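You operate a simulated robot arm through the tools that you are given. There is no shell and no other tool.

You are at the controls of a simulated robot arm. One attempt, no reset.

Task
Swap the grey tray in side 27 for the green one; cover it again.
Fine: side 27 of the long blue box; leave the grey tray on the bench.
Where things are to end (x, y in the base frame): wide green tray within 0.04 m of [0.65, 0.56].

Only the result counts: the job must be done as asked and must still hold three seconds after the hand-in. Knocking over, shifting, dropping, spilling or breaking anything else fails it. A push-on lid holds only when it is set on centred and level and pressed home; a screw cap is set on level and turned clockwise until tight.

Robot
A 7-joint arm with a two-finger parallel gripper, fixed in place. Base frame: the origin is at the foot of the arm, x ahead of it, y to its left, z up; the work surface is at about z = 0.86. Readings come in m, degrees, newtons and seconds.
Its first joint turns from -132.0 to 132.0 degrees. Payload 3.91 kg.
Tool frame: the origin (TCP) lies between the finger pads and is the grasp point; the fingertips stand 0.03 m ahead of it; z points along the fingers, y is the line along which they close. The gripper opens to 0.11 m. The fingers are 0.02 m wide and 0.01 m thick; the gripper's body (0.048 by 0.112 m) begins 0.055 m behind the TCP.
Orientation is that of the tool frame in the base frame, as a unit quaternion [w, x, y, z]. With the fingers straight down and closing along the base's y, the tool's x points along the base's -x, its y along +y and its z along -z.

Tools
- The arm moves only by the tool apply_moves. Its argument "commands" is a list that holds one entry, the list of rows, each a list of 7 numbers: the shift along the tool's x, y, z in m, then the turn, a rotation vector about the tool's x, y, z in rad, then the finger opening in m, from 0 to 0.11. In form: [[[dx, dy, dz, ax, ay, az, hand], ...]]. A call has 1 to 20 rows; each row is the pose to reach, as a shift and turn from the pose commanded when the call began, along the tool's axes at that moment. Each row takes 0.2 s and may step no farther than 0.05 m and 8.6 degrees from the row before; otherwise, or with a gripper value out of range, the whole call is refused. Where a pose cannot be reached the arm comes as near as it can. A force on the tool above 40 N (or 10 N above the force at the start of the call, whichever is more), or a blocked arm, ends the call early, and 0.2 s more pass. Each finger travels about 0.108 m/s and halts on what it meets, pressing with about 21 N; the grip force reading is that of the motor and also rises with nothing between the fingers. The clock runs only during rows and for 0.2 s after the last one: add rows that repeat a pose to give the fingers time. The reply holds the time, the measured pose of the TCP, the force on the tool along the base axes, the opening and the grip force, in the units named above and with some noise, with the torque about the TCP (base axes, N m) and any sound that the robot's microphone picked up.
- Cameras (640 x 400 px; columns grow to the right, rows downward): "scene" is fixed at [0.3978, -0.6504, 1.4636]; the picture's right is [0.98, -0.18, 0.00], its down [-0.09, -0.50, -0.86] and it looks along [0.15, 0.85, -0.51] (base axes); focal length 312 px, centre (320, 200). "wrist" rides on the gripper at [0.072, 0.017, -0.103] in the tool frame; the picture's right is [-0.23, 0.97, 0.00], its down [-0.76, -0.18, -0.62] and it looks along [-0.61, -0.14, 0.78] (tool axes); focal length 222 px, centre (320, 200). There is no depth. A picture from a camera that has moved, and an enlarged one, comes with that camera's place and axes in the base frame and with its lens.
- get_image(camera): a new picture of that camera. No time passes.
- zoom(camera, box): a new picture of the part [left, top, right, bottom] of that camera's present view, enlarged. No time passes.
- job_done(): hands the job in; it is judged then, once.

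Places have to be worked out from the pictures, the camera data and where the tool is seen. Open the gripper and draw the arm clear of the work before you hand the job in, unless the task says otherwise.

The tools are called after ">>>" as name(argument=value, ...) on one line, values as JSON. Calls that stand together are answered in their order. apply_moves: Moves the arm, as the interface text tells. Its arguments: {"type":"object","properties":{"commands":{"type":"array","items":{"type":"array","items":{"type":"array","items":{"type":"number"}}}}},"required":["commands"]} The other tools are called the same way: get_image (camera) takes a picture; zoom (camera, box) takes an enlarged picture of a part of a camera's view; job_done () hands the job in.

At the start:

```text
time_s: 0.0
tcp_pos: [0.346, 0.3594, 1.2033]
ee_rot: [0.0, -0.001, 1.0, 0.0]
wrist_force: [-0.5, -0.3, 0.8]
ft_torque: [0.01, 0.03, -0.02]
finger_gap: 0.11
grip_force: 0.1
```

scene: 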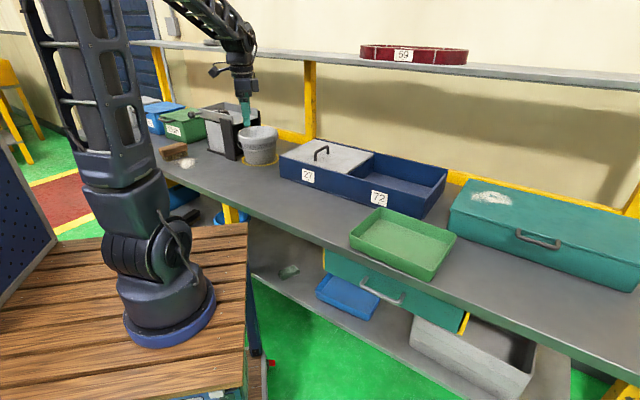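
wrist: 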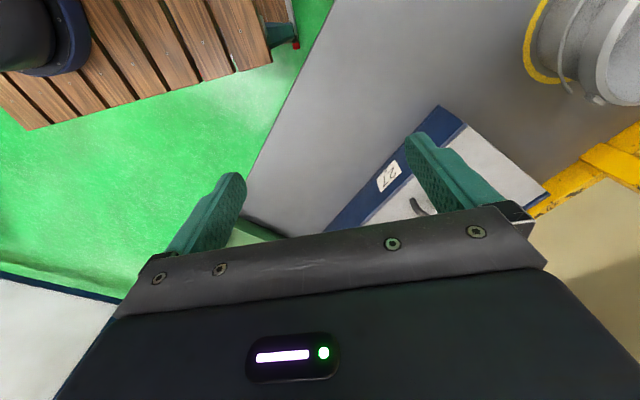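

The scene shows a long blue box with side 27 under a grey lid (arched handle) and side 72 open, and a green tray on the bench. I'll zoom in for detail before moving.

>>> zoom(camera="scene", box=[250, 110, 470, 248])

>>> zoom(camera="scene", box=[330, 180, 490, 300])

>>> zoom(camera="scene", box=[130, 80, 300, 200])

```text
2.90 times, centred on (360, 179) of scene
camera zoom: at [0.3978, -0.6504, 1.4636], right [0.98, -0.18, 0.0], down [-0.09, -0.5, -0.86], along [0.15, 0.85, -0.51], focal length 903 px, centre (204, 261)
```

zoom: 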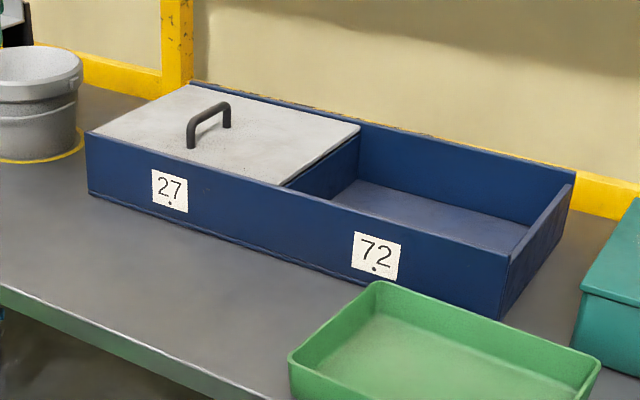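

```text
3.33 times, centred on (410, 240) of scene
camera zoom: at [0.3978, -0.6504, 1.4636], right [0.98, -0.18, 0.0], down [-0.09, -0.5, -0.86], along [0.15, 0.85, -0.51], focal length 1038 px, centre (20, 67)
```

zoom: 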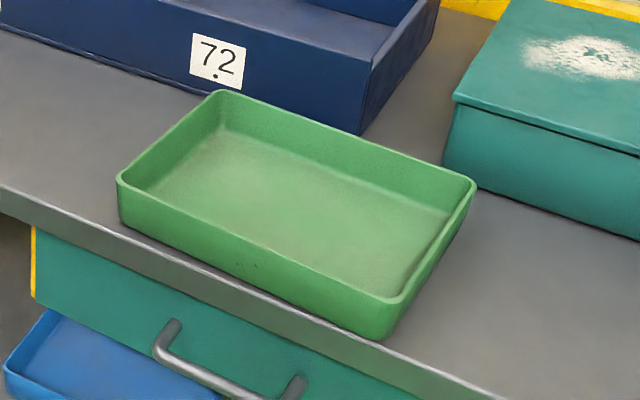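

```text
3.33 times, centred on (215, 140) of scene
camera zoom: at [0.3978, -0.6504, 1.4636], right [0.98, -0.18, 0.0], down [-0.09, -0.5, -0.86], along [0.15, 0.85, -0.51], focal length 1038 px, centre (670, 400)
```

zoom: 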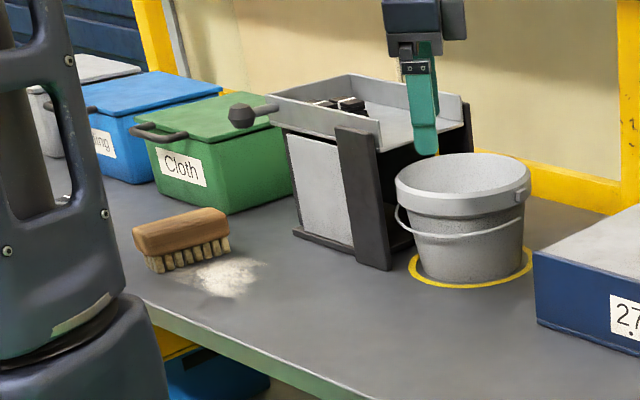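

The box runs diagonally (about -42° to -45° in the base frame), and side 27's centre fits the target [0.65, 0.56]. I turn the hand to line up with the box and move it to about (0.55, 0.45) at the present height, so the wrist camera can look at the lid.

>>> apply_moves(commands=[[[-0.034, 0.015, 0, 0, 0, -0.13, 0.11], [-0.068, 0.03, 0, 0, 0, -0.26, 0.11], [-0.102, 0.045, 0, 0, 0, -0.39, 0.11], [-0.136, 0.06, 0, 0, 0, -0.52, 0.11], [-0.17, 0.075, 0, 0, 0, -0.65, 0.11], [-0.204, 0.0906, 0, 0, 0, -0.78, 0.11], [-0.204, 0.0906, 0, 0, 0, -0.78, 0.11]]])

>>> get_image(camera="wrist")

>>> get_image(camera="scene")

```text
time_s: 1.6
tcp_pos: [0.5506, 0.45, 1.2028]
ee_rot: [0.0, -0.381, 0.925, 0.001]
wrist_force: [0.0, -0.7, 0.5]
ft_torque: [0.01, -0.01, 0.01]
finger_gap: 0.1102
grip_force: 0.0
```

```text
taken
camera wrist: at [0.4883, 0.4129, 1.3058], right [-0.53, 0.85, 0.0], down [0.67, 0.41, 0.62], along [0.53, 0.33, -0.78], focal length 222 px, centre (320, 200)
```

wrist: 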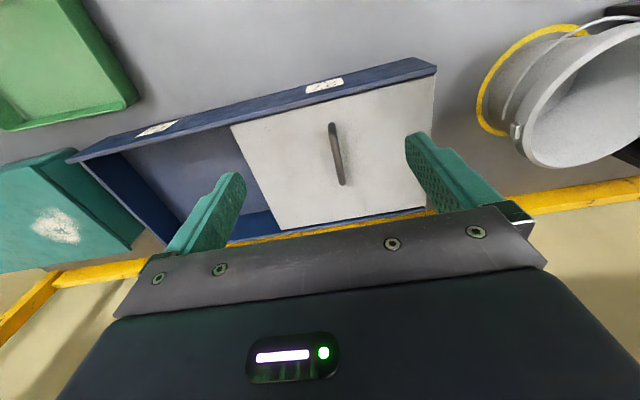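

```text
taken
```

scene: 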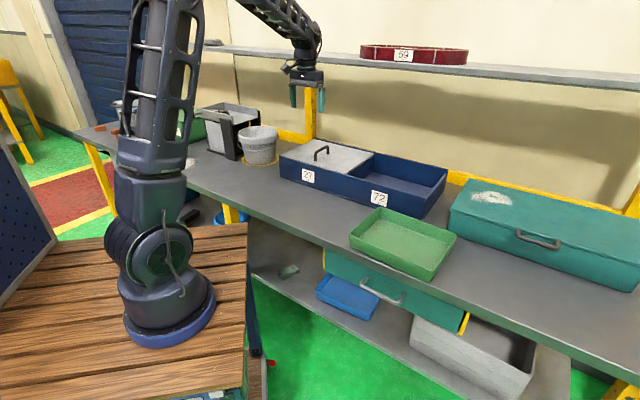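

The wrist view shows the lid with its handle and the box tilted against the image. I zoom in to measure the lid, handle and box corners.

>>> zoom(camera="wrist", box=[220, 50, 450, 194])

>>> zoom(camera="wrist", box=[60, 60, 300, 260])

>>> zoom(camera="wrist", box=[220, 150, 460, 250])

```text
2.78 times, centred on (335, 122) of wrist
camera zoom: at [0.4883, 0.4129, 1.3058], right [-0.53, 0.85, 0.0], down [0.67, 0.41, 0.62], along [0.53, 0.33, -0.78], focal length 617 px, centre (278, 417)
```

zoom: 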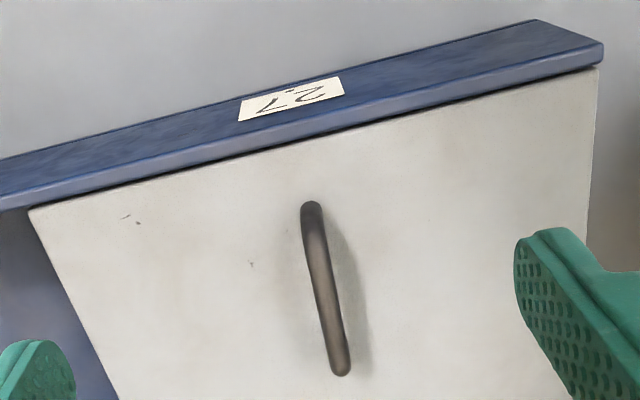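

```text
2.00 times, centred on (180, 160) of wrist
camera zoom: at [0.4883, 0.4129, 1.3058], right [-0.53, 0.85, 0.0], down [0.67, 0.41, 0.62], along [0.53, 0.33, -0.78], focal length 444 px, centre (600, 280)
```

zoom: 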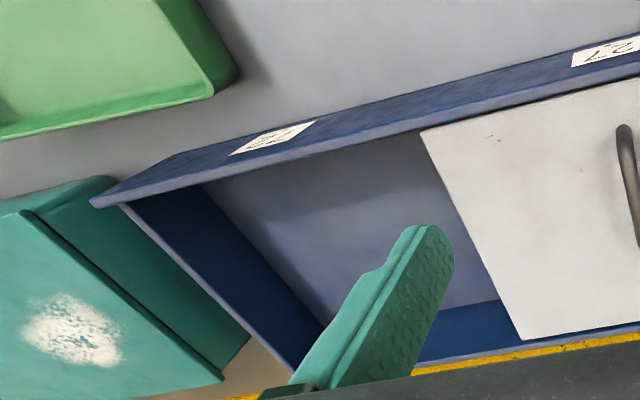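

```text
2.67 times, centred on (340, 200) of wrist
camera zoom: at [0.4883, 0.4129, 1.3058], right [-0.53, 0.85, 0.0], down [0.67, 0.41, 0.62], along [0.53, 0.33, -0.78], focal length 592 px, centre (267, 200)
```

zoom: 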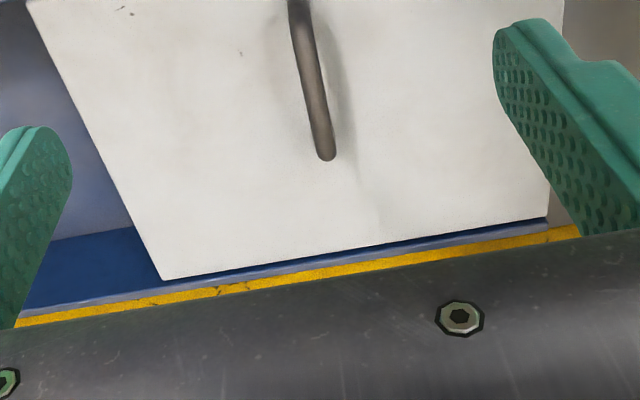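

Both cameras agree: lid top at z≈0.96, lid about 0.307×0.244 m centred near (0.649, 0.554), yaw ≈ -45°; the handle is off centre toward the front by about 0.04 m, with its back end close to the lid's centre. I look closer at how the lid sits on the box.

>>> zoom(camera="scene", box=[272, 128, 336, 168])

>>> zoom(camera="scene", box=[336, 140, 400, 180])

>>> zoom(camera="wrist", box=[380, 50, 460, 100])

>>> zoom(camera="wrist", box=[210, 100, 290, 150])

```text
10.00 times, centred on (304, 148) of scene
camera zoom: at [0.3978, -0.6504, 1.4636], right [0.98, -0.18, 0.0], down [-0.09, -0.5, -0.86], along [0.15, 0.85, -0.51], focal length 3116 px, centre (480, 720)
```

zoom: 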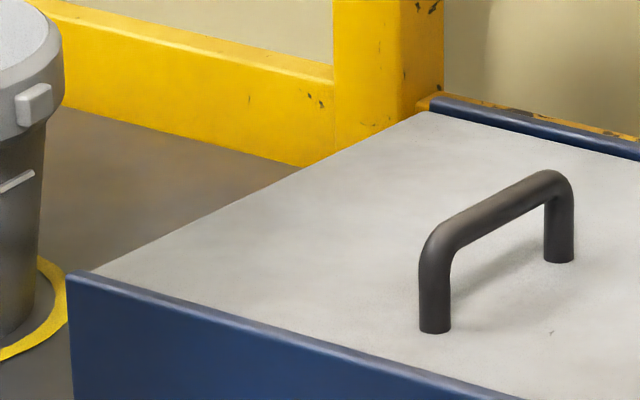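

```text
10.00 times, centred on (368, 160) of scene
camera zoom: at [0.3978, -0.6504, 1.4636], right [0.98, -0.18, 0.0], down [-0.09, -0.5, -0.86], along [0.15, 0.85, -0.51], focal length 3116 px, centre (-160, 600)
```

zoom: 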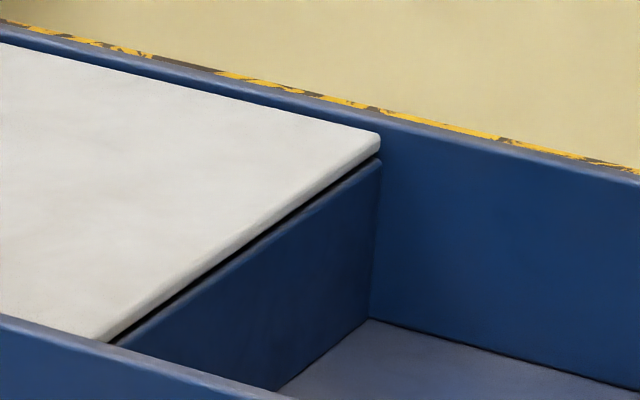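

```text
8.00 times, centred on (420, 75) of wrist
camera zoom: at [0.4883, 0.4129, 1.3058], right [-0.53, 0.85, 0.0], down [0.67, 0.41, 0.62], along [0.53, 0.33, -0.78], focal length 1777 px, centre (-480, 1200)
```

zoom: 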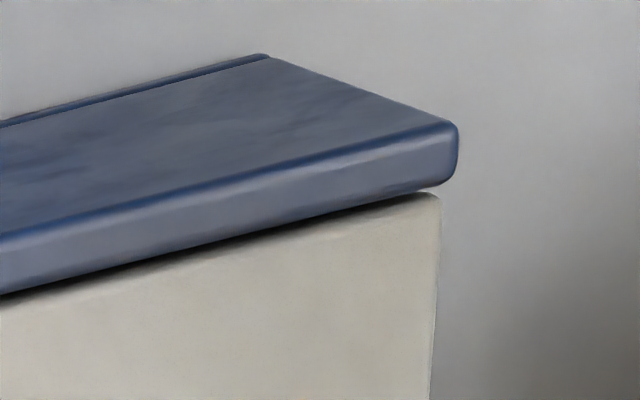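

```text
8.00 times, centred on (250, 125) of wrist
camera zoom: at [0.4883, 0.4129, 1.3058], right [-0.53, 0.85, 0.0], down [0.67, 0.41, 0.62], along [0.53, 0.33, -0.78], focal length 1777 px, centre (880, 800)
```

zoom: 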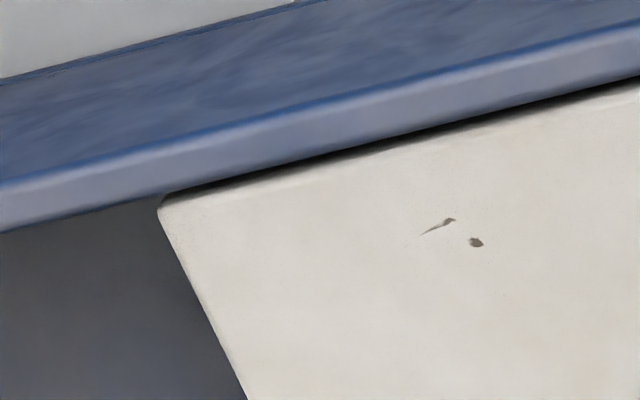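

The lid rests on the left wall and divider between slightly higher front and back walls, and lifts straight up. I move above the handle's back end (≈(0.647, 0.554), near the lid's centre) at z≈1.08, to check the alignment before gripping.

>>> apply_moves(commands=[[[-0.035, 0.0015, 0.0, 0, 0, 0, 0.11], [-0.07, 0.003, 0.0, 0, 0, 0, 0.11], [-0.105, 0.0045, 0.03, 0, 0, 0, 0.11], [-0.1414, 0.0062, 0.06, 0, 0, 0, 0.09], [-0.1414, 0.0062, 0.09, 0, 0, 0, 0.07], [-0.1414, 0.0062, 0.115, 0, 0, 0, 0.06], [-0.1414, 0.0062, 0.115, 0, 0, 0, 0.06]]])

>>> get_image(camera="wrist")

>>> get_image(camera="scene")

```text
time_s: 3.2
tcp_pos: [0.6499, 0.555, 1.0904]
ee_rot: [0.0, -0.381, 0.925, 0.0]
wrist_force: [0.8, -0.1, -0.2]
ft_torque: [-0.02, 0.03, -0.02]
finger_gap: 0.0599
grip_force: 0.0
```

```text
taken
camera wrist: at [0.5863, 0.5178, 1.1926], right [-0.52, 0.85, 0.0], down [0.67, 0.41, 0.62], along [0.53, 0.33, -0.78], focal length 222 px, centre (320, 200)
```

wrist: 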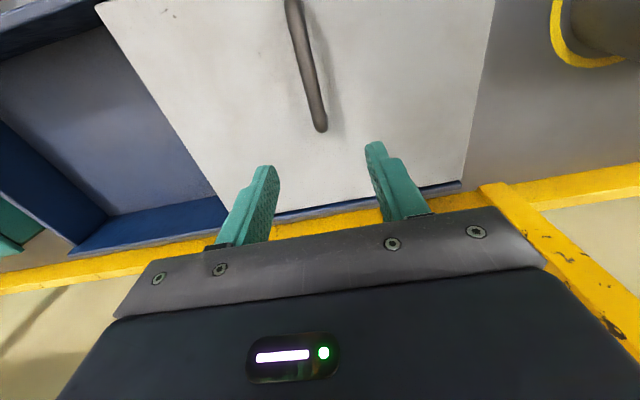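

```text
taken
```

scene: 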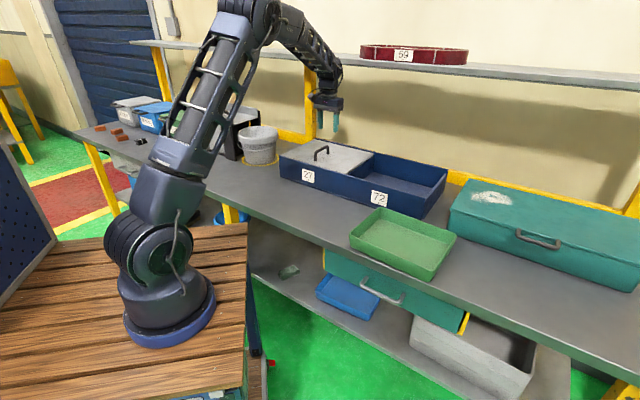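

The handle's back end projects right between the fingers (TCP e2≈0.852 vs leg ≈0.85), aligned with the tool. I descend to TCP z≈0.994, so the fingertips stay just above the lid (~0.96).

>>> apply_moves(commands=[[[0.003, 0, 0.03, 0, 0, 0, 0.06], [0.003, 0, 0.06, 0, 0, 0, 0.06], [0.003, 0, 0.08, 0, 0, 0, 0.06], [0.003, 0, 0.092, 0, 0, 0, 0.06], [0.003, 0, 0.092, 0, 0, 0, 0.06]]])

>>> zoom(camera="wrist", box=[200, 60, 456, 220])

>>> zoom(camera="scene", box=[272, 98, 400, 178])

```text
time_s: 4.4
tcp_pos: [0.646, 0.5535, 0.9943]
ee_rot: [0.0, -0.381, 0.924, 0.0]
wrist_force: [-0.6, -0.5, 0.1]
ft_torque: [0.0, 0.03, -0.02]
finger_gap: 0.0599
grip_force: 0.0
```

```text
2.50 times, centred on (328, 140) of wrist
camera zoom: at [0.5831, 0.5157, 1.0987], right [-0.52, 0.85, 0.0], down [0.67, 0.41, 0.62], along [0.53, 0.33, -0.78], focal length 555 px, centre (300, 350)
```

zoom: 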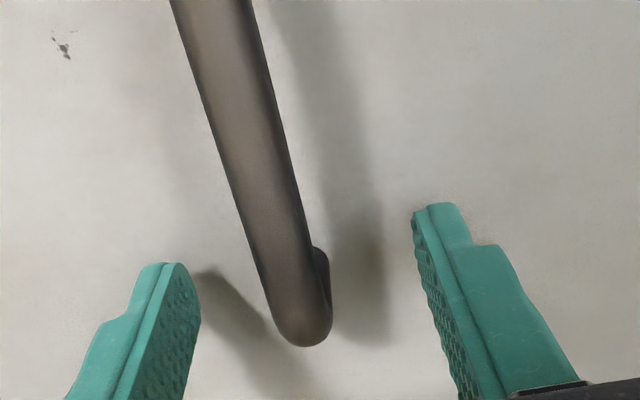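

```text
5.00 times, centred on (336, 138) of scene
camera zoom: at [0.3978, -0.6504, 1.4636], right [0.98, -0.18, 0.0], down [-0.09, -0.5, -0.86], along [0.15, 0.85, -0.51], focal length 1558 px, centre (240, 510)
```

zoom: 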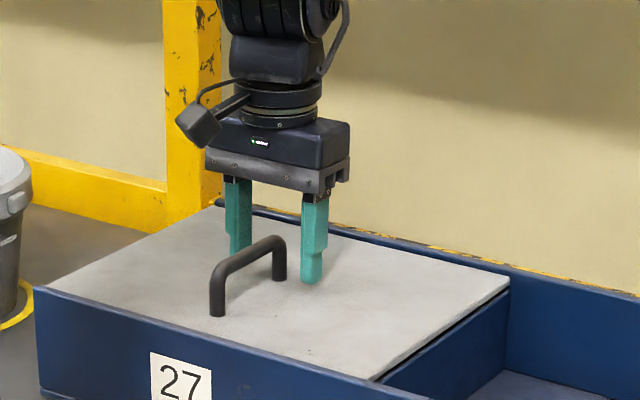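

The bar's back corner sits between the fingers with the tips just above the lid. I close the gripper on it.

>>> apply_moves(commands=[[[0, 0, 0, 0, 0, 0, 0.03], [0, 0, 0, 0, 0, 0, 0.0], [0, 0, 0, 0, 0, 0, 0.0], [0, 0, 0, 0, 0, 0, 0.0]]])

>>> zoom(camera="scene", box=[272, 98, 400, 178])

```text
time_s: 5.4
tcp_pos: [0.6462, 0.5524, 0.9962]
ee_rot: [0.001, -0.38, 0.925, 0.0]
wrist_force: [-1.3, -0.7, -2.0]
ft_torque: [0.22, -0.24, 0.21]
finger_gap: 0.0128
grip_force: 44.8
```

```text
5.00 times, centred on (336, 138) of scene
camera zoom: at [0.3978, -0.6504, 1.4636], right [0.98, -0.18, 0.0], down [-0.09, -0.5, -0.86], along [0.15, 0.85, -0.51], focal length 1558 px, centre (240, 510)
```

zoom: 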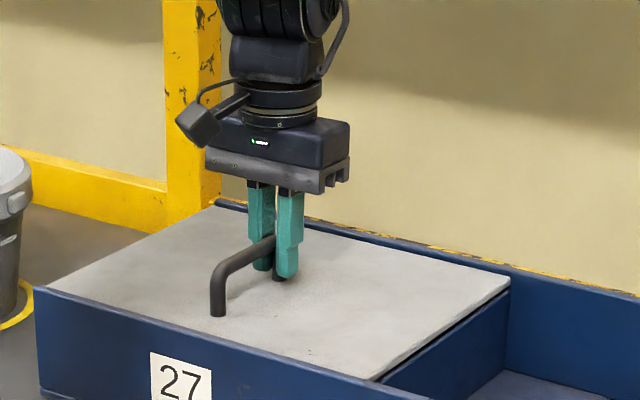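

The grip holds the 13 mm bar. I lift slowly by 0.02 m and check the load and whether the lid stays level.

>>> apply_moves(commands=[[[0, 0, -0.004, 0, 0, 0, 0.0], [0, 0, -0.01, 0, 0, 0, 0.0], [0, 0, -0.02, 0, 0, 0, 0.0], [0, 0, -0.03, 0, 0, 0, 0.0], [0, 0, -0.03, 0, 0, 0, 0.0]]])

>>> zoom(camera="scene", box=[256, 80, 416, 180])

>>> get_image(camera="wrist")

```text
time_s: 5.9
tcp_pos: [0.6476, 0.5533, 0.9965]
ee_rot: [-0.001, -0.382, 0.924, 0.0]
wrist_force: [11.2, 12.6, -13.0]
ft_torque: [0.96, -0.86, 0.24]
finger_gap: 0.0127
grip_force: 45.1
stopped in row 2: the force on the tool passed its limit at 44 N (the readings are from after the stop); the commanded pose is now the measured one
```

```text
4.00 times, centred on (336, 130) of scene
camera zoom: at [0.3978, -0.6504, 1.4636], right [0.98, -0.18, 0.0], down [-0.09, -0.5, -0.86], along [0.15, 0.85, -0.51], focal length 1246 px, centre (256, 480)
```

zoom: 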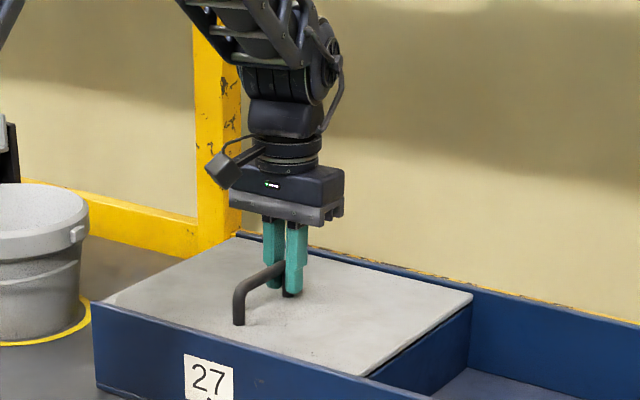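

```text
taken
camera wrist: at [0.5836, 0.5152, 1.0997], right [-0.52, 0.85, 0.0], down [0.67, 0.41, 0.62], along [0.53, 0.33, -0.78], focal length 222 px, centre (320, 200)
```

wrist: 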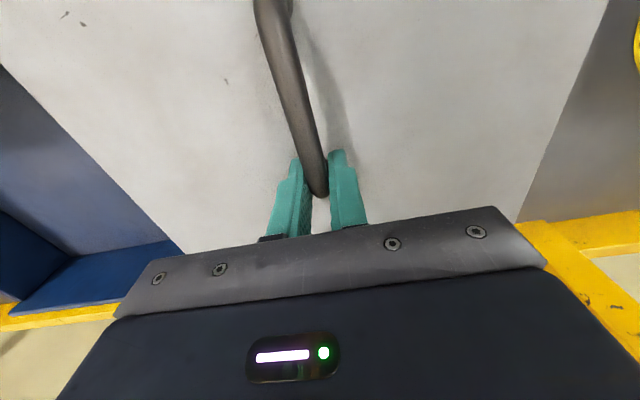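

The lid did not come up: the pull reached 44 N at once, so it is held, perhaps in grooves of the front and back walls (a sliding cover). I open the fingers' load by staying put and look closely at the lid's edges.

>>> zoom(camera="scene", box=[342, 148, 374, 168])

>>> zoom(camera="scene", box=[336, 160, 400, 200])

>>> zoom(camera="scene", box=[272, 140, 304, 160])

>>> zoom(camera="wrist", box=[0, 200, 240, 320])

```text
16.00 times, centred on (358, 158) of scene
camera zoom: at [0.3978, -0.6504, 1.4636], right [0.98, -0.18, 0.0], down [-0.09, -0.5, -0.86], along [0.15, 0.85, -0.51], focal length 4985 px, centre (-288, 872)
```

zoom: 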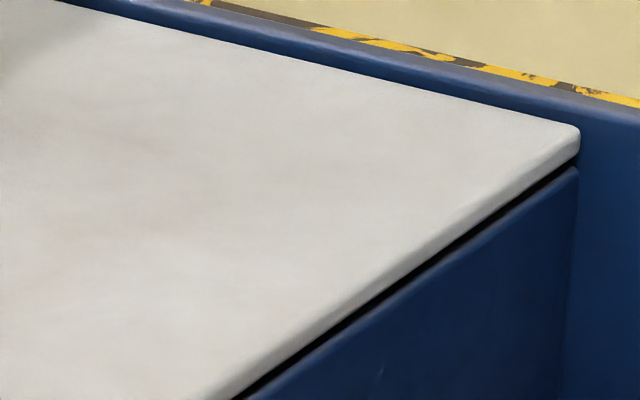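

```text
10.00 times, centred on (368, 180) of scene
camera zoom: at [0.3978, -0.6504, 1.4636], right [0.98, -0.18, 0.0], down [-0.09, -0.5, -0.86], along [0.15, 0.85, -0.51], focal length 3116 px, centre (-160, 400)
```

zoom: 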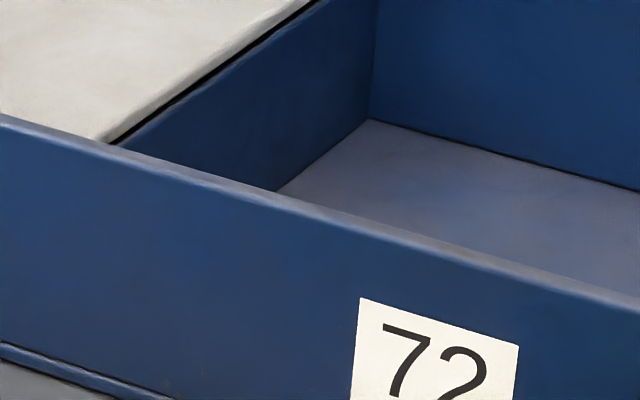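

```text
16.00 times, centred on (288, 150) of scene
camera zoom: at [0.3978, -0.6504, 1.4636], right [0.98, -0.18, 0.0], down [-0.09, -0.5, -0.86], along [0.15, 0.85, -0.51], focal length 4985 px, centre (832, 1000)
```

zoom: 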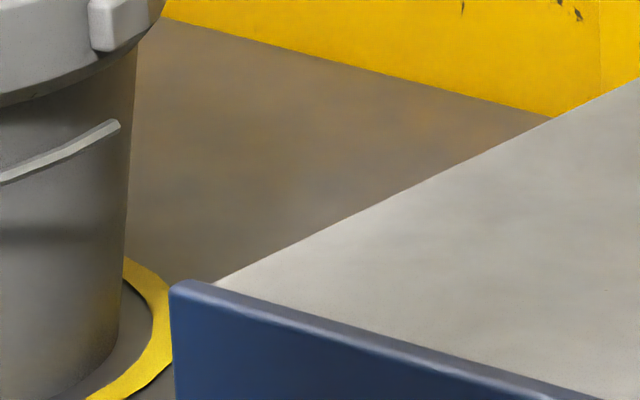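

```text
2.67 times, centred on (120, 260) of wrist
camera zoom: at [0.5836, 0.5152, 1.0997], right [-0.52, 0.85, 0.0], down [0.67, 0.41, 0.62], along [0.53, 0.33, -0.78], focal length 592 px, centre (853, 40)
```

zoom: 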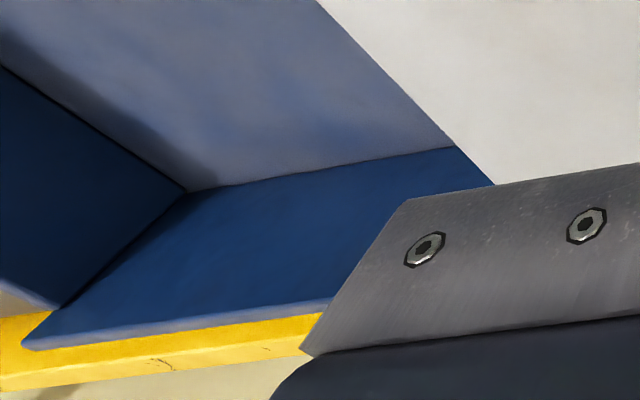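

No grooves or latch are visible, but the low divider and left wall between higher front and back walls, with the lid exactly one compartment long, suggest a lid that slides along the box over side 72. I test that with a very small push toward side 72.

>>> apply_moves(commands=[[[0, -0.002, 0, 0, 0, 0, 0.0], [0, -0.004, 0, 0, 0, 0, 0.0], [0, -0.006, 0, 0, 0, 0, 0.0], [0, -0.006, 0, 0, 0, 0, 0.0]]])

>>> zoom(camera="scene", box=[336, 140, 400, 180])

>>> zoom(camera="scene", box=[272, 140, 304, 160])

```text
time_s: 6.9
tcp_pos: [0.6505, 0.549, 0.9949]
ee_rot: [-0.001, -0.381, 0.925, 0.0]
wrist_force: [19.7, 21.2, -14.4]
ft_torque: [0.78, -0.67, 0.24]
finger_gap: 0.0128
grip_force: 44.7
```

```text
10.00 times, centred on (368, 160) of scene
camera zoom: at [0.3978, -0.6504, 1.4636], right [0.98, -0.18, 0.0], down [-0.09, -0.5, -0.86], along [0.15, 0.85, -0.51], focal length 3116 px, centre (-160, 600)
```

zoom: 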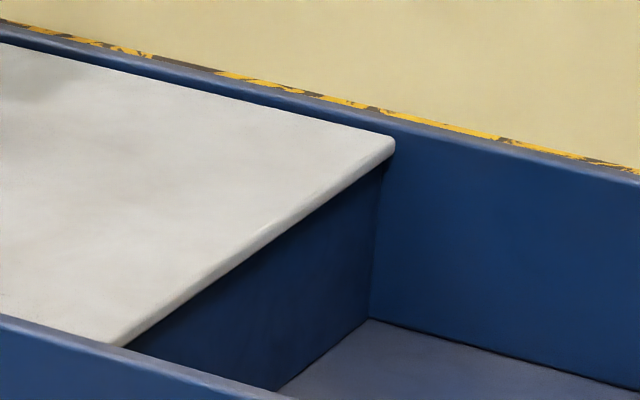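

```text
16.00 times, centred on (288, 150) of scene
camera zoom: at [0.3978, -0.6504, 1.4636], right [0.98, -0.18, 0.0], down [-0.09, -0.5, -0.86], along [0.15, 0.85, -0.51], focal length 4985 px, centre (832, 1000)
```

zoom: 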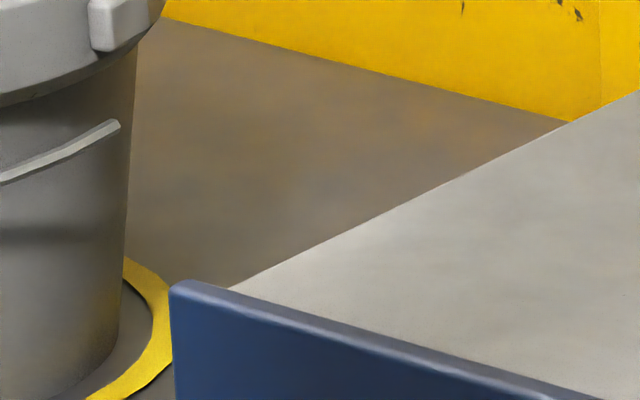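

The lid slid about 6 mm freely (force along the box axis only ~1 N), so it is a sliding cover. I open the fingers a little so they only straddle the handle (no side load) and slide the lid toward side 72.

>>> apply_moves(commands=[[[0, 0, 0, 0, 0, 0, 0.022], [0, 0, 0, 0, 0, 0, 0.022], [0, -0.01, 0, 0, 0, 0, 0.022], [0, -0.02, 0, 0, 0, 0, 0.022], [0, -0.035, 0, 0, 0, 0, 0.022], [0, -0.05, 0, 0, 0, 0, 0.022], [0, -0.05, 0, 0, 0, 0, 0.022]]])

>>> get_image(camera="scene")

>>> get_image(camera="wrist")

```text
time_s: 8.5
tcp_pos: [0.6847, 0.5118, 0.9971]
ee_rot: [-0.001, -0.381, 0.925, 0.0]
wrist_force: [0.1, 0.1, -0.6]
ft_torque: [0.0, 0.01, 0.03]
finger_gap: 0.0221
grip_force: 0.0
```

```text
taken
```

scene: 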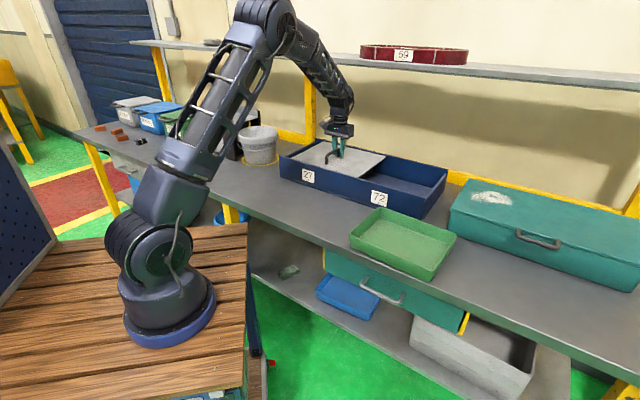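

```text
taken
camera wrist: at [0.622, 0.4747, 1.1007], right [-0.52, 0.85, 0.0], down [0.67, 0.41, 0.62], along [0.53, 0.33, -0.78], focal length 222 px, centre (320, 200)
```

wrist: 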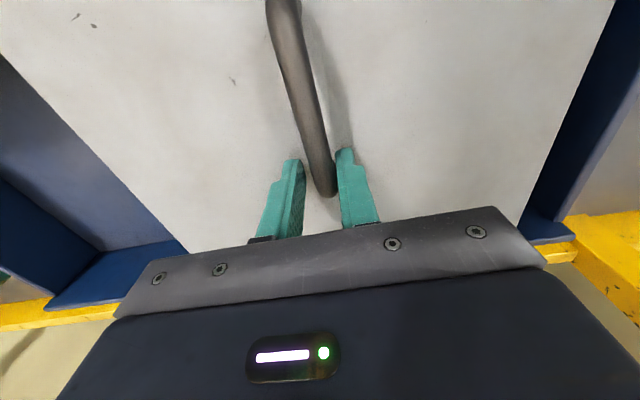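

The lid slides freely with the left wall now showing. I continue in small steps for 0.20 m more.

>>> apply_moves(commands=[[[0, -0.02, 0, 0, 0, 0, 0.022], [0, -0.04, 0, 0, 0, 0, 0.022], [0, -0.06, 0, 0, 0, 0, 0.022], [0, -0.08, 0, 0, 0, 0, 0.022], [0, -0.1, 0, 0, 0, 0, 0.022], [0, -0.12, 0, 0, 0, 0, 0.022], [0, -0.14, 0, 0, 0, 0, 0.022], [0, -0.16, 0, 0, 0, 0, 0.022], [0, -0.18, 0, 0, 0, 0, 0.022], [0, -0.2, 0, 0, 0, 0, 0.022], [0, -0.2, 0, 0, 0, 0, 0.022]]])

>>> get_image(camera="scene")

>>> get_image(camera="wrist")

```text
time_s: 10.9
tcp_pos: [0.8257, 0.3712, 0.9967]
ee_rot: [-0.001, -0.381, 0.925, -0.001]
wrist_force: [0.3, -0.1, 0.3]
ft_torque: [0.02, 0.02, -0.02]
finger_gap: 0.022
grip_force: 0.0
```

```text
taken
```

scene: 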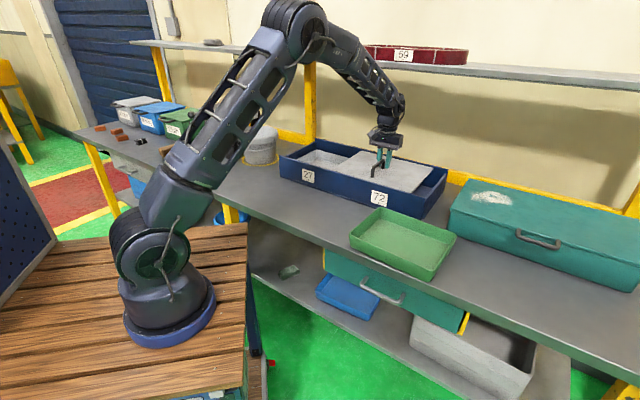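

```text
taken
camera wrist: at [0.7635, 0.3335, 1.1001], right [-0.52, 0.85, 0.0], down [0.67, 0.41, 0.62], along [0.53, 0.33, -0.78], focal length 222 px, centre (320, 200)
```

wrist: 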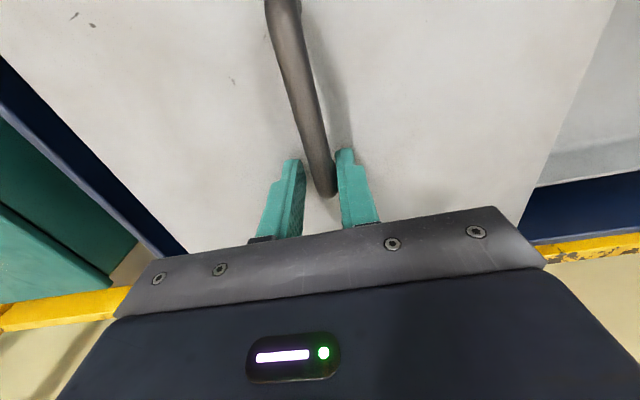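

Lid has moved about 0.25 m; I zoom in to see how much is left before the right end wall and how side 27's inside looks.

>>> zoom(camera="scene", box=[270, 125, 460, 225])

>>> zoom(camera="scene", box=[390, 150, 454, 190])

```text
3.37 times, centred on (365, 175) of scene
camera zoom: at [0.3978, -0.6504, 1.4636], right [0.98, -0.18, 0.0], down [-0.09, -0.5, -0.86], along [0.15, 0.85, -0.51], focal length 1050 px, centre (168, 284)
```

zoom: 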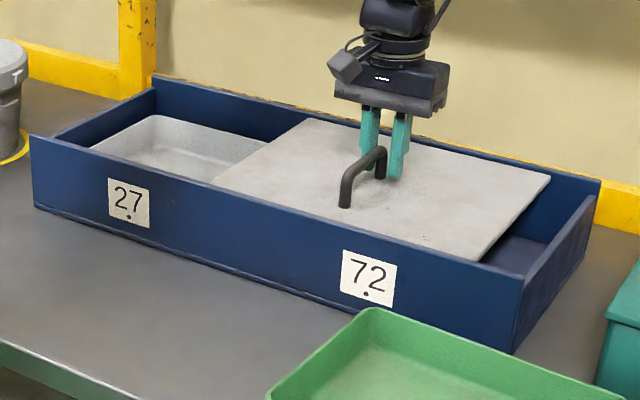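

```text
10.00 times, centred on (422, 170) of scene
camera zoom: at [0.3978, -0.6504, 1.4636], right [0.98, -0.18, 0.0], down [-0.09, -0.5, -0.86], along [0.15, 0.85, -0.51], focal length 3116 px, centre (-700, 500)
```

zoom: 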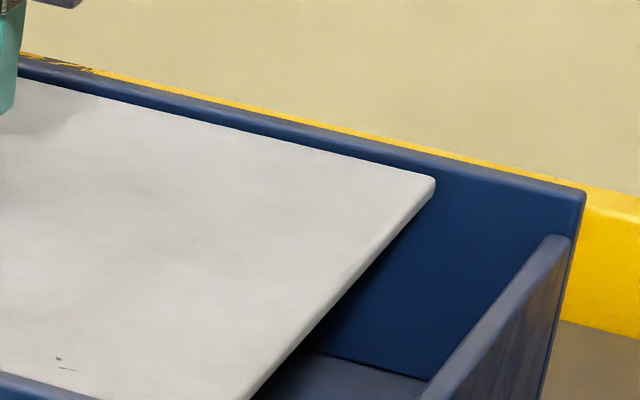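

The grey tray is visible in side 27 now. I slide the lid 0.05 m further in small steps so side 27 is fully open.

>>> apply_moves(commands=[[[0, -0.01, 0, 0, 0, 0, 0.022], [0, -0.02, 0, 0, 0, 0, 0.022], [0, -0.03, 0, 0, 0, 0, 0.022], [0, -0.04, 0, 0, 0, 0, 0.022], [0, -0.05, 0, 0, 0, 0, 0.022], [0, -0.05, 0, 0, 0, 0, 0.022]]])

>>> zoom(camera="scene", box=[270, 125, 460, 225])

>>> zoom(camera="scene", box=[390, 150, 454, 190])

```text
time_s: 12.3
tcp_pos: [0.8615, 0.335, 0.9983]
ee_rot: [-0.001, -0.381, 0.925, -0.001]
wrist_force: [0.2, 0.5, -0.4]
ft_torque: [0.02, 0.01, -0.01]
finger_gap: 0.0218
grip_force: 0.0
```

```text
3.37 times, centred on (365, 175) of scene
camera zoom: at [0.3978, -0.6504, 1.4636], right [0.98, -0.18, 0.0], down [-0.09, -0.5, -0.86], along [0.15, 0.85, -0.51], focal length 1050 px, centre (168, 284)
```

zoom: 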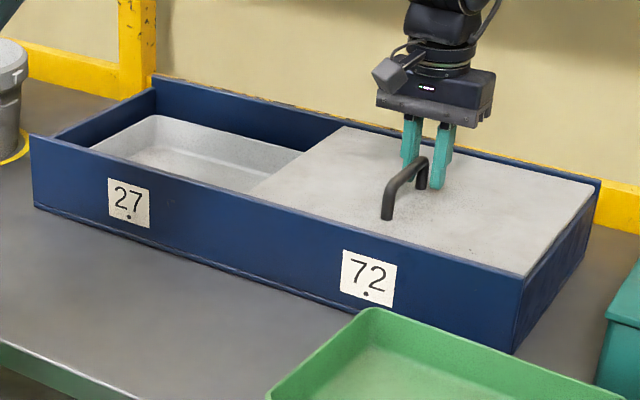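

```text
10.00 times, centred on (422, 170) of scene
camera zoom: at [0.3978, -0.6504, 1.4636], right [0.98, -0.18, 0.0], down [-0.09, -0.5, -0.86], along [0.15, 0.85, -0.51], focal length 3116 px, centre (-700, 500)
```

zoom: 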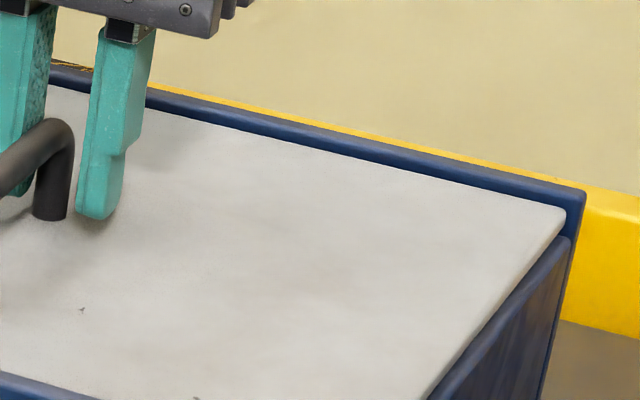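

Side 27 is open and the lid now covers side 72. I rise straight off the handle and go to the earlier viewing place to look into side 27.

>>> apply_moves(commands=[[[0, 0, -0.03, 0, 0, 0, 0.022], [0, 0, -0.07, 0, 0, 0, 0.03], [0, 0, -0.11, 0, 0, 0, 0.05], [0, 0, -0.15, 0, 0, 0, 0.06], [0.0175, 0.0376, -0.17, 0, 0, 0, 0.06], [0.035, 0.0752, -0.18, 0, 0, 0, 0.06], [0.0526, 0.1128, -0.19, 0, 0, 0, 0.06], [0.0701, 0.1505, -0.2, 0, 0, 0, 0.06], [0.0876, 0.1881, -0.2, 0, 0, 0, 0.06], [0.105, 0.2257, -0.2, 0, 0, 0, 0.06], [0.1227, 0.2634, -0.2, 0, 0, 0, 0.06], [0.1402, 0.301, -0.2, 0, 0, 0, 0.06], [0.1402, 0.301, -0.2, 0, 0, 0, 0.06]]])

>>> get_image(camera="wrist")

>>> zoom(camera="scene", box=[270, 125, 398, 205])

```text
time_s: 15.1
tcp_pos: [0.5489, 0.4517, 1.1992]
ee_rot: [-0.002, -0.38, 0.925, -0.001]
wrist_force: [0.2, -0.1, 0.6]
ft_torque: [-0.01, 0.0, 0.0]
finger_gap: 0.0598
grip_force: 0.1
```

```text
taken
camera wrist: at [0.487, 0.4136, 1.3025], right [-0.52, 0.85, 0.0], down [0.67, 0.41, 0.62], along [0.53, 0.33, -0.78], focal length 222 px, centre (320, 200)
```

wrist: 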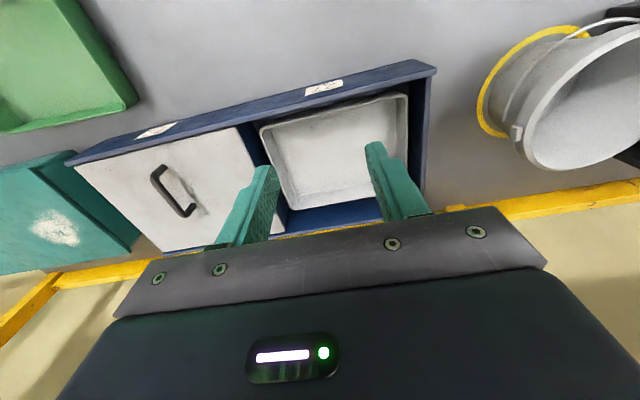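

```text
5.00 times, centred on (334, 165) of scene
camera zoom: at [0.3978, -0.6504, 1.4636], right [0.98, -0.18, 0.0], down [-0.09, -0.5, -0.86], along [0.15, 0.85, -0.51], focal length 1558 px, centre (250, 375)
```

zoom: 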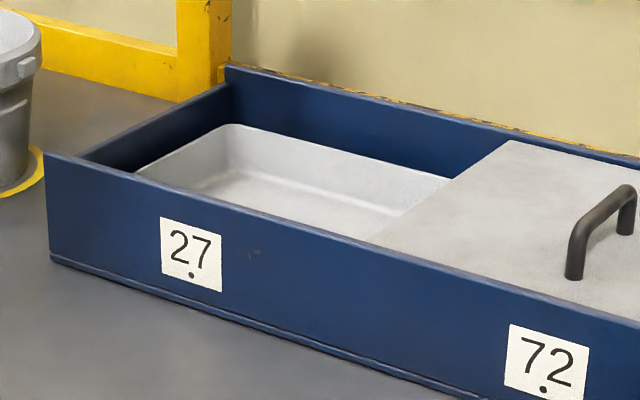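

>>> zoom(camera="wrist", box=[230, 50, 454, 190])

>>> zoom(camera="wrist", box=[240, 150, 440, 250])

```text
2.86 times, centred on (342, 120) of wrist
camera zoom: at [0.487, 0.4136, 1.3025], right [-0.52, 0.85, 0.0], down [0.67, 0.41, 0.62], along [0.53, 0.33, -0.78], focal length 635 px, centre (257, 429)
```

zoom: 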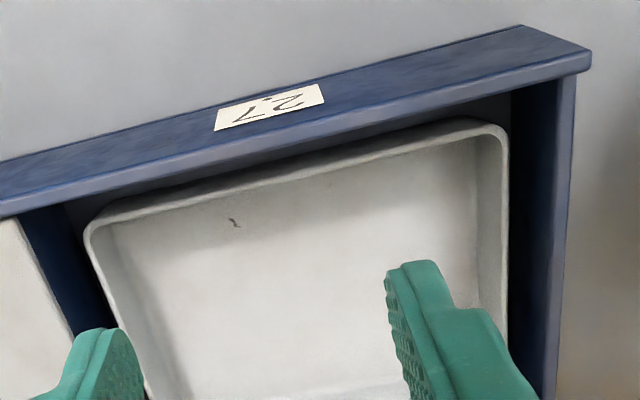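

```text
3.20 times, centred on (340, 200) of wrist
camera zoom: at [0.487, 0.4136, 1.3025], right [-0.52, 0.85, 0.0], down [0.67, 0.41, 0.62], along [0.53, 0.33, -0.78], focal length 711 px, centre (256, 200)
```

zoom: 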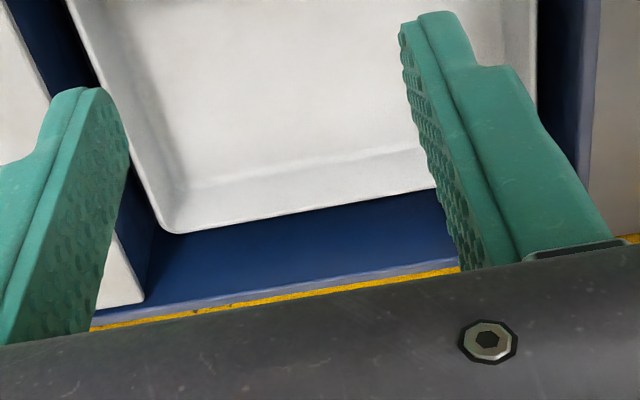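

The grey tray's rim is at about z≈0.911, spanning e1 −0.066…0.192 and e2 0.762…0.958 in the box frame, so it is too wide to span and must be pinched by its front wall (≈0.03 m gap to the box wall). I turn the hand 90° so the fingers close across that wall and hover above it at (0.5855, 0.4964).

>>> apply_moves(commands=[[[-0.005, 0.0005, 0.0, 0, 0, 0.1305, 0.06], [-0.01, 0.001, 0.0, 0, 0, 0.261, 0.06], [-0.015, 0.0015, 0.0, 0, 0, 0.3915, 0.06], [-0.02, 0.002, 0.0, 0, 0, 0.522, 0.06], [-0.025, 0.0025, 0.0, 0, 0, 0.6525, 0.06], [-0.03, 0.003, 0.01, 0, 0, 0.783, 0.06], [-0.035, 0.0035, 0.02, 0, 0, 0.9135, 0.06], [-0.04, 0.004, 0.03, 0, 0, 1.044, 0.06], [-0.045, 0.0045, 0.04, 0, 0, 1.1745, 0.06], [-0.05, 0.005, 0.055, 0, 0, 1.305, 0.05], [-0.0575, 0.006, 0.07, 0, 0, 1.4355, 0.04], [-0.0575, 0.006, 0.079, 0, 0, 1.566, 0.036], [-0.0575, 0.006, 0.079, 0, 0, 1.566, 0.036]]])

>>> get_image(camera="wrist")

>>> get_image(camera="scene")

```text
time_s: 17.9
tcp_pos: [0.5867, 0.4942, 1.1191]
ee_rot: [-0.001, 0.382, 0.924, -0.002]
wrist_force: [-0.1, 0.0, 0.4]
ft_torque: [0.02, 0.04, -0.03]
finger_gap: 0.0361
grip_force: 0.1
```

```text
taken
camera wrist: at [0.5468, 0.5599, 1.2225], right [0.85, 0.53, 0.0], down [0.41, -0.66, 0.62], along [0.33, -0.53, -0.78], focal length 222 px, centre (320, 200)
```

wrist: 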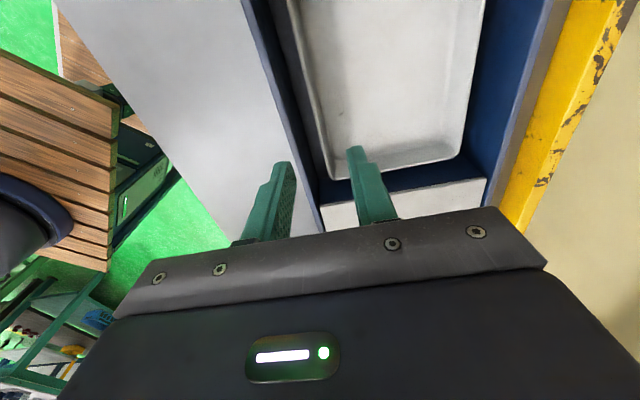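

```text
taken
```

scene: 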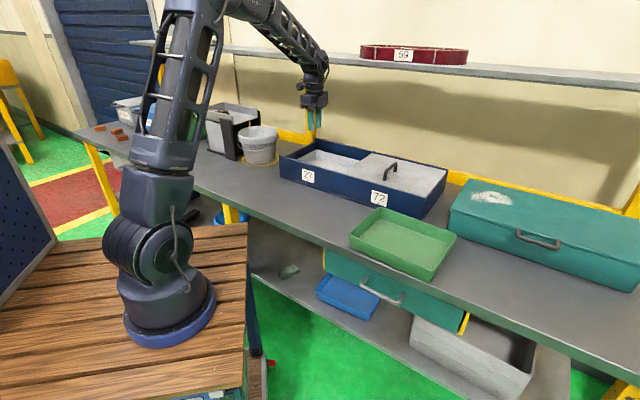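

I check where the tray's front rim lies relative to the projected tool point (≈(319.5, 97) at rim height).

>>> zoom(camera="wrist", box=[240, 60, 400, 160])

>>> zoom(camera="wrist", box=[230, 0, 500, 220])

```text
4.00 times, centred on (320, 110) of wrist
camera zoom: at [0.5468, 0.5599, 1.2225], right [0.85, 0.53, 0.0], down [0.41, -0.66, 0.62], along [0.33, -0.53, -0.78], focal length 888 px, centre (320, 560)
```

zoom: 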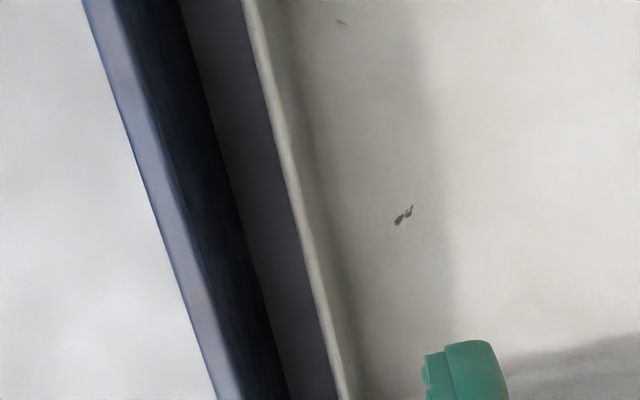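

```text
1.82 times, centred on (365, 110) of wrist
camera zoom: at [0.5468, 0.5599, 1.2225], right [0.85, 0.53, 0.0], down [0.41, -0.66, 0.62], along [0.33, -0.53, -0.78], focal length 404 px, centre (238, 364)
```

zoom: 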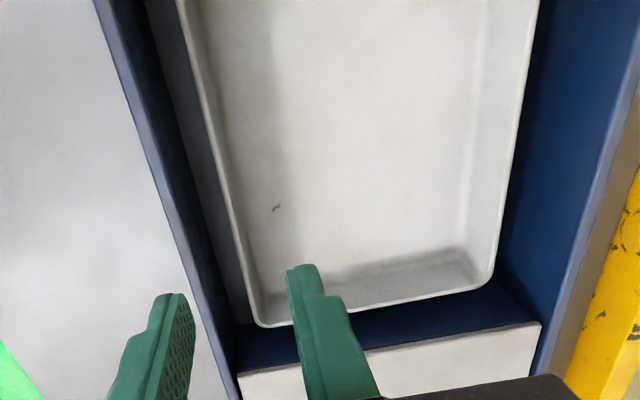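

The rim centre lies about 10 mm toward the front from the tool point, so I shift −0.010 m along tool y, narrow the fingers to 0.026 m and descend to z≈1.0 to recheck.

>>> apply_moves(commands=[[[0, -0.005, 0.03, 0, 0, 0, 0.03], [0, -0.0095, 0.06, 0, 0, 0, 0.026], [0, -0.0095, 0.09, 0, 0, 0, 0.026], [0, -0.0095, 0.12, 0, 0, 0, 0.026], [0, -0.0095, 0.12, 0, 0, 0, 0.026]]])

>>> get_image(camera="wrist")

>>> zoom(camera="wrist", box=[240, 80, 400, 180])

>>> zoom(camera="scene", box=[270, 95, 398, 175])

```text
time_s: 19.1
tcp_pos: [0.5782, 0.4876, 0.999]
ee_rot: [-0.001, 0.382, 0.924, -0.001]
wrist_force: [0.4, -0.2, 0.7]
ft_torque: [0.02, -0.01, 0.01]
finger_gap: 0.0258
grip_force: 0.0
```

```text
taken
camera wrist: at [0.5393, 0.5527, 1.1021], right [0.85, 0.53, 0.0], down [0.41, -0.66, 0.62], along [0.33, -0.53, -0.78], focal length 222 px, centre (320, 200)
```

wrist: 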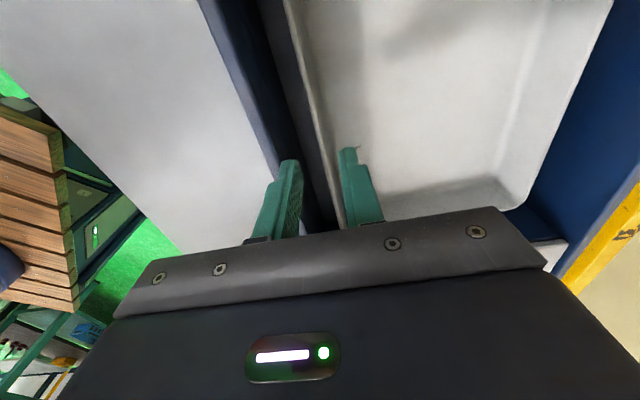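

```text
4.00 times, centred on (320, 130) of wrist
camera zoom: at [0.5393, 0.5527, 1.1021], right [0.85, 0.53, 0.0], down [0.41, -0.66, 0.62], along [0.33, -0.53, -0.78], focal length 888 px, centre (320, 480)
```

zoom: 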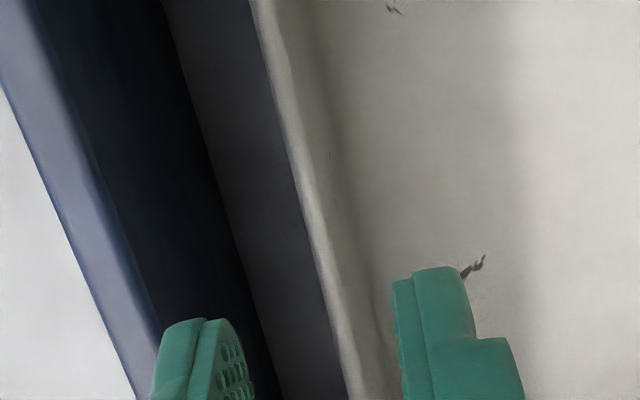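

```text
5.00 times, centred on (334, 135) of scene
camera zoom: at [0.3978, -0.6504, 1.4636], right [0.98, -0.18, 0.0], down [-0.09, -0.5, -0.86], along [0.15, 0.85, -0.51], focal length 1558 px, centre (250, 525)
```

zoom: 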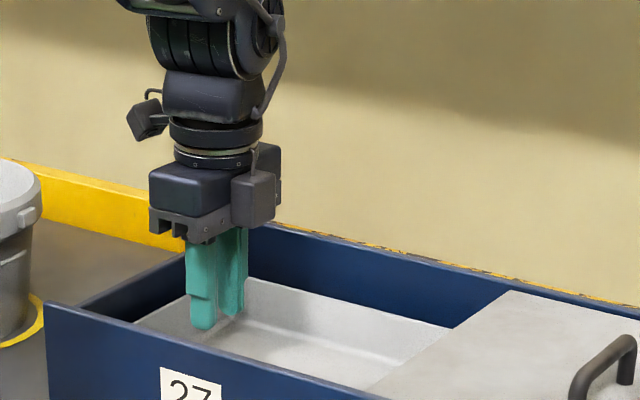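

The rim is now between the fingers within ~2 mm. I descend to z≈0.929 and check the picture before the last bit.

>>> apply_moves(commands=[[[0, -0.001, 0.025, 0, 0, 0, 0.026], [0, -0.001, 0.045, 0, 0, 0, 0.026], [0, -0.001, 0.06, 0, 0, 0, 0.026], [0, -0.001, 0.07, 0, 0, 0, 0.026], [0, -0.001, 0.07, 0, 0, 0, 0.026]]])

>>> zoom(camera="wrist", box=[220, 80, 420, 230])

>>> zoom(camera="scene", box=[280, 120, 360, 170])

```text
time_s: 20.3
tcp_pos: [0.5792, 0.4864, 0.9278]
ee_rot: [-0.001, 0.382, 0.924, -0.002]
wrist_force: [-0.2, -1.6, 0.2]
ft_torque: [-0.01, 0.04, 0.0]
finger_gap: 0.026
grip_force: 0.1
```

```text
2.67 times, centred on (320, 155) of wrist
camera zoom: at [0.5398, 0.552, 1.032], right [0.85, 0.53, 0.0], down [0.41, -0.66, 0.62], along [0.33, -0.53, -0.78], focal length 592 px, centre (320, 320)
```

zoom: 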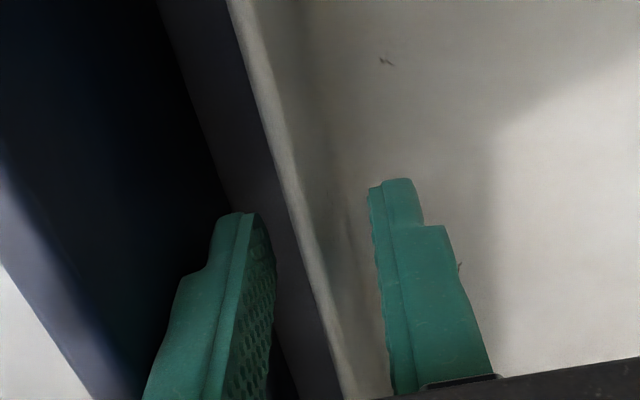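

```text
8.00 times, centred on (320, 145) of scene
camera zoom: at [0.3978, -0.6504, 1.4636], right [0.98, -0.18, 0.0], down [-0.09, -0.5, -0.86], along [0.15, 0.85, -0.51], focal length 2492 px, centre (320, 640)
```

zoom: 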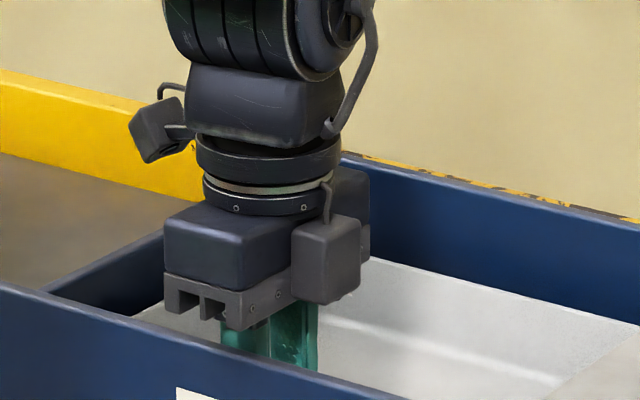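

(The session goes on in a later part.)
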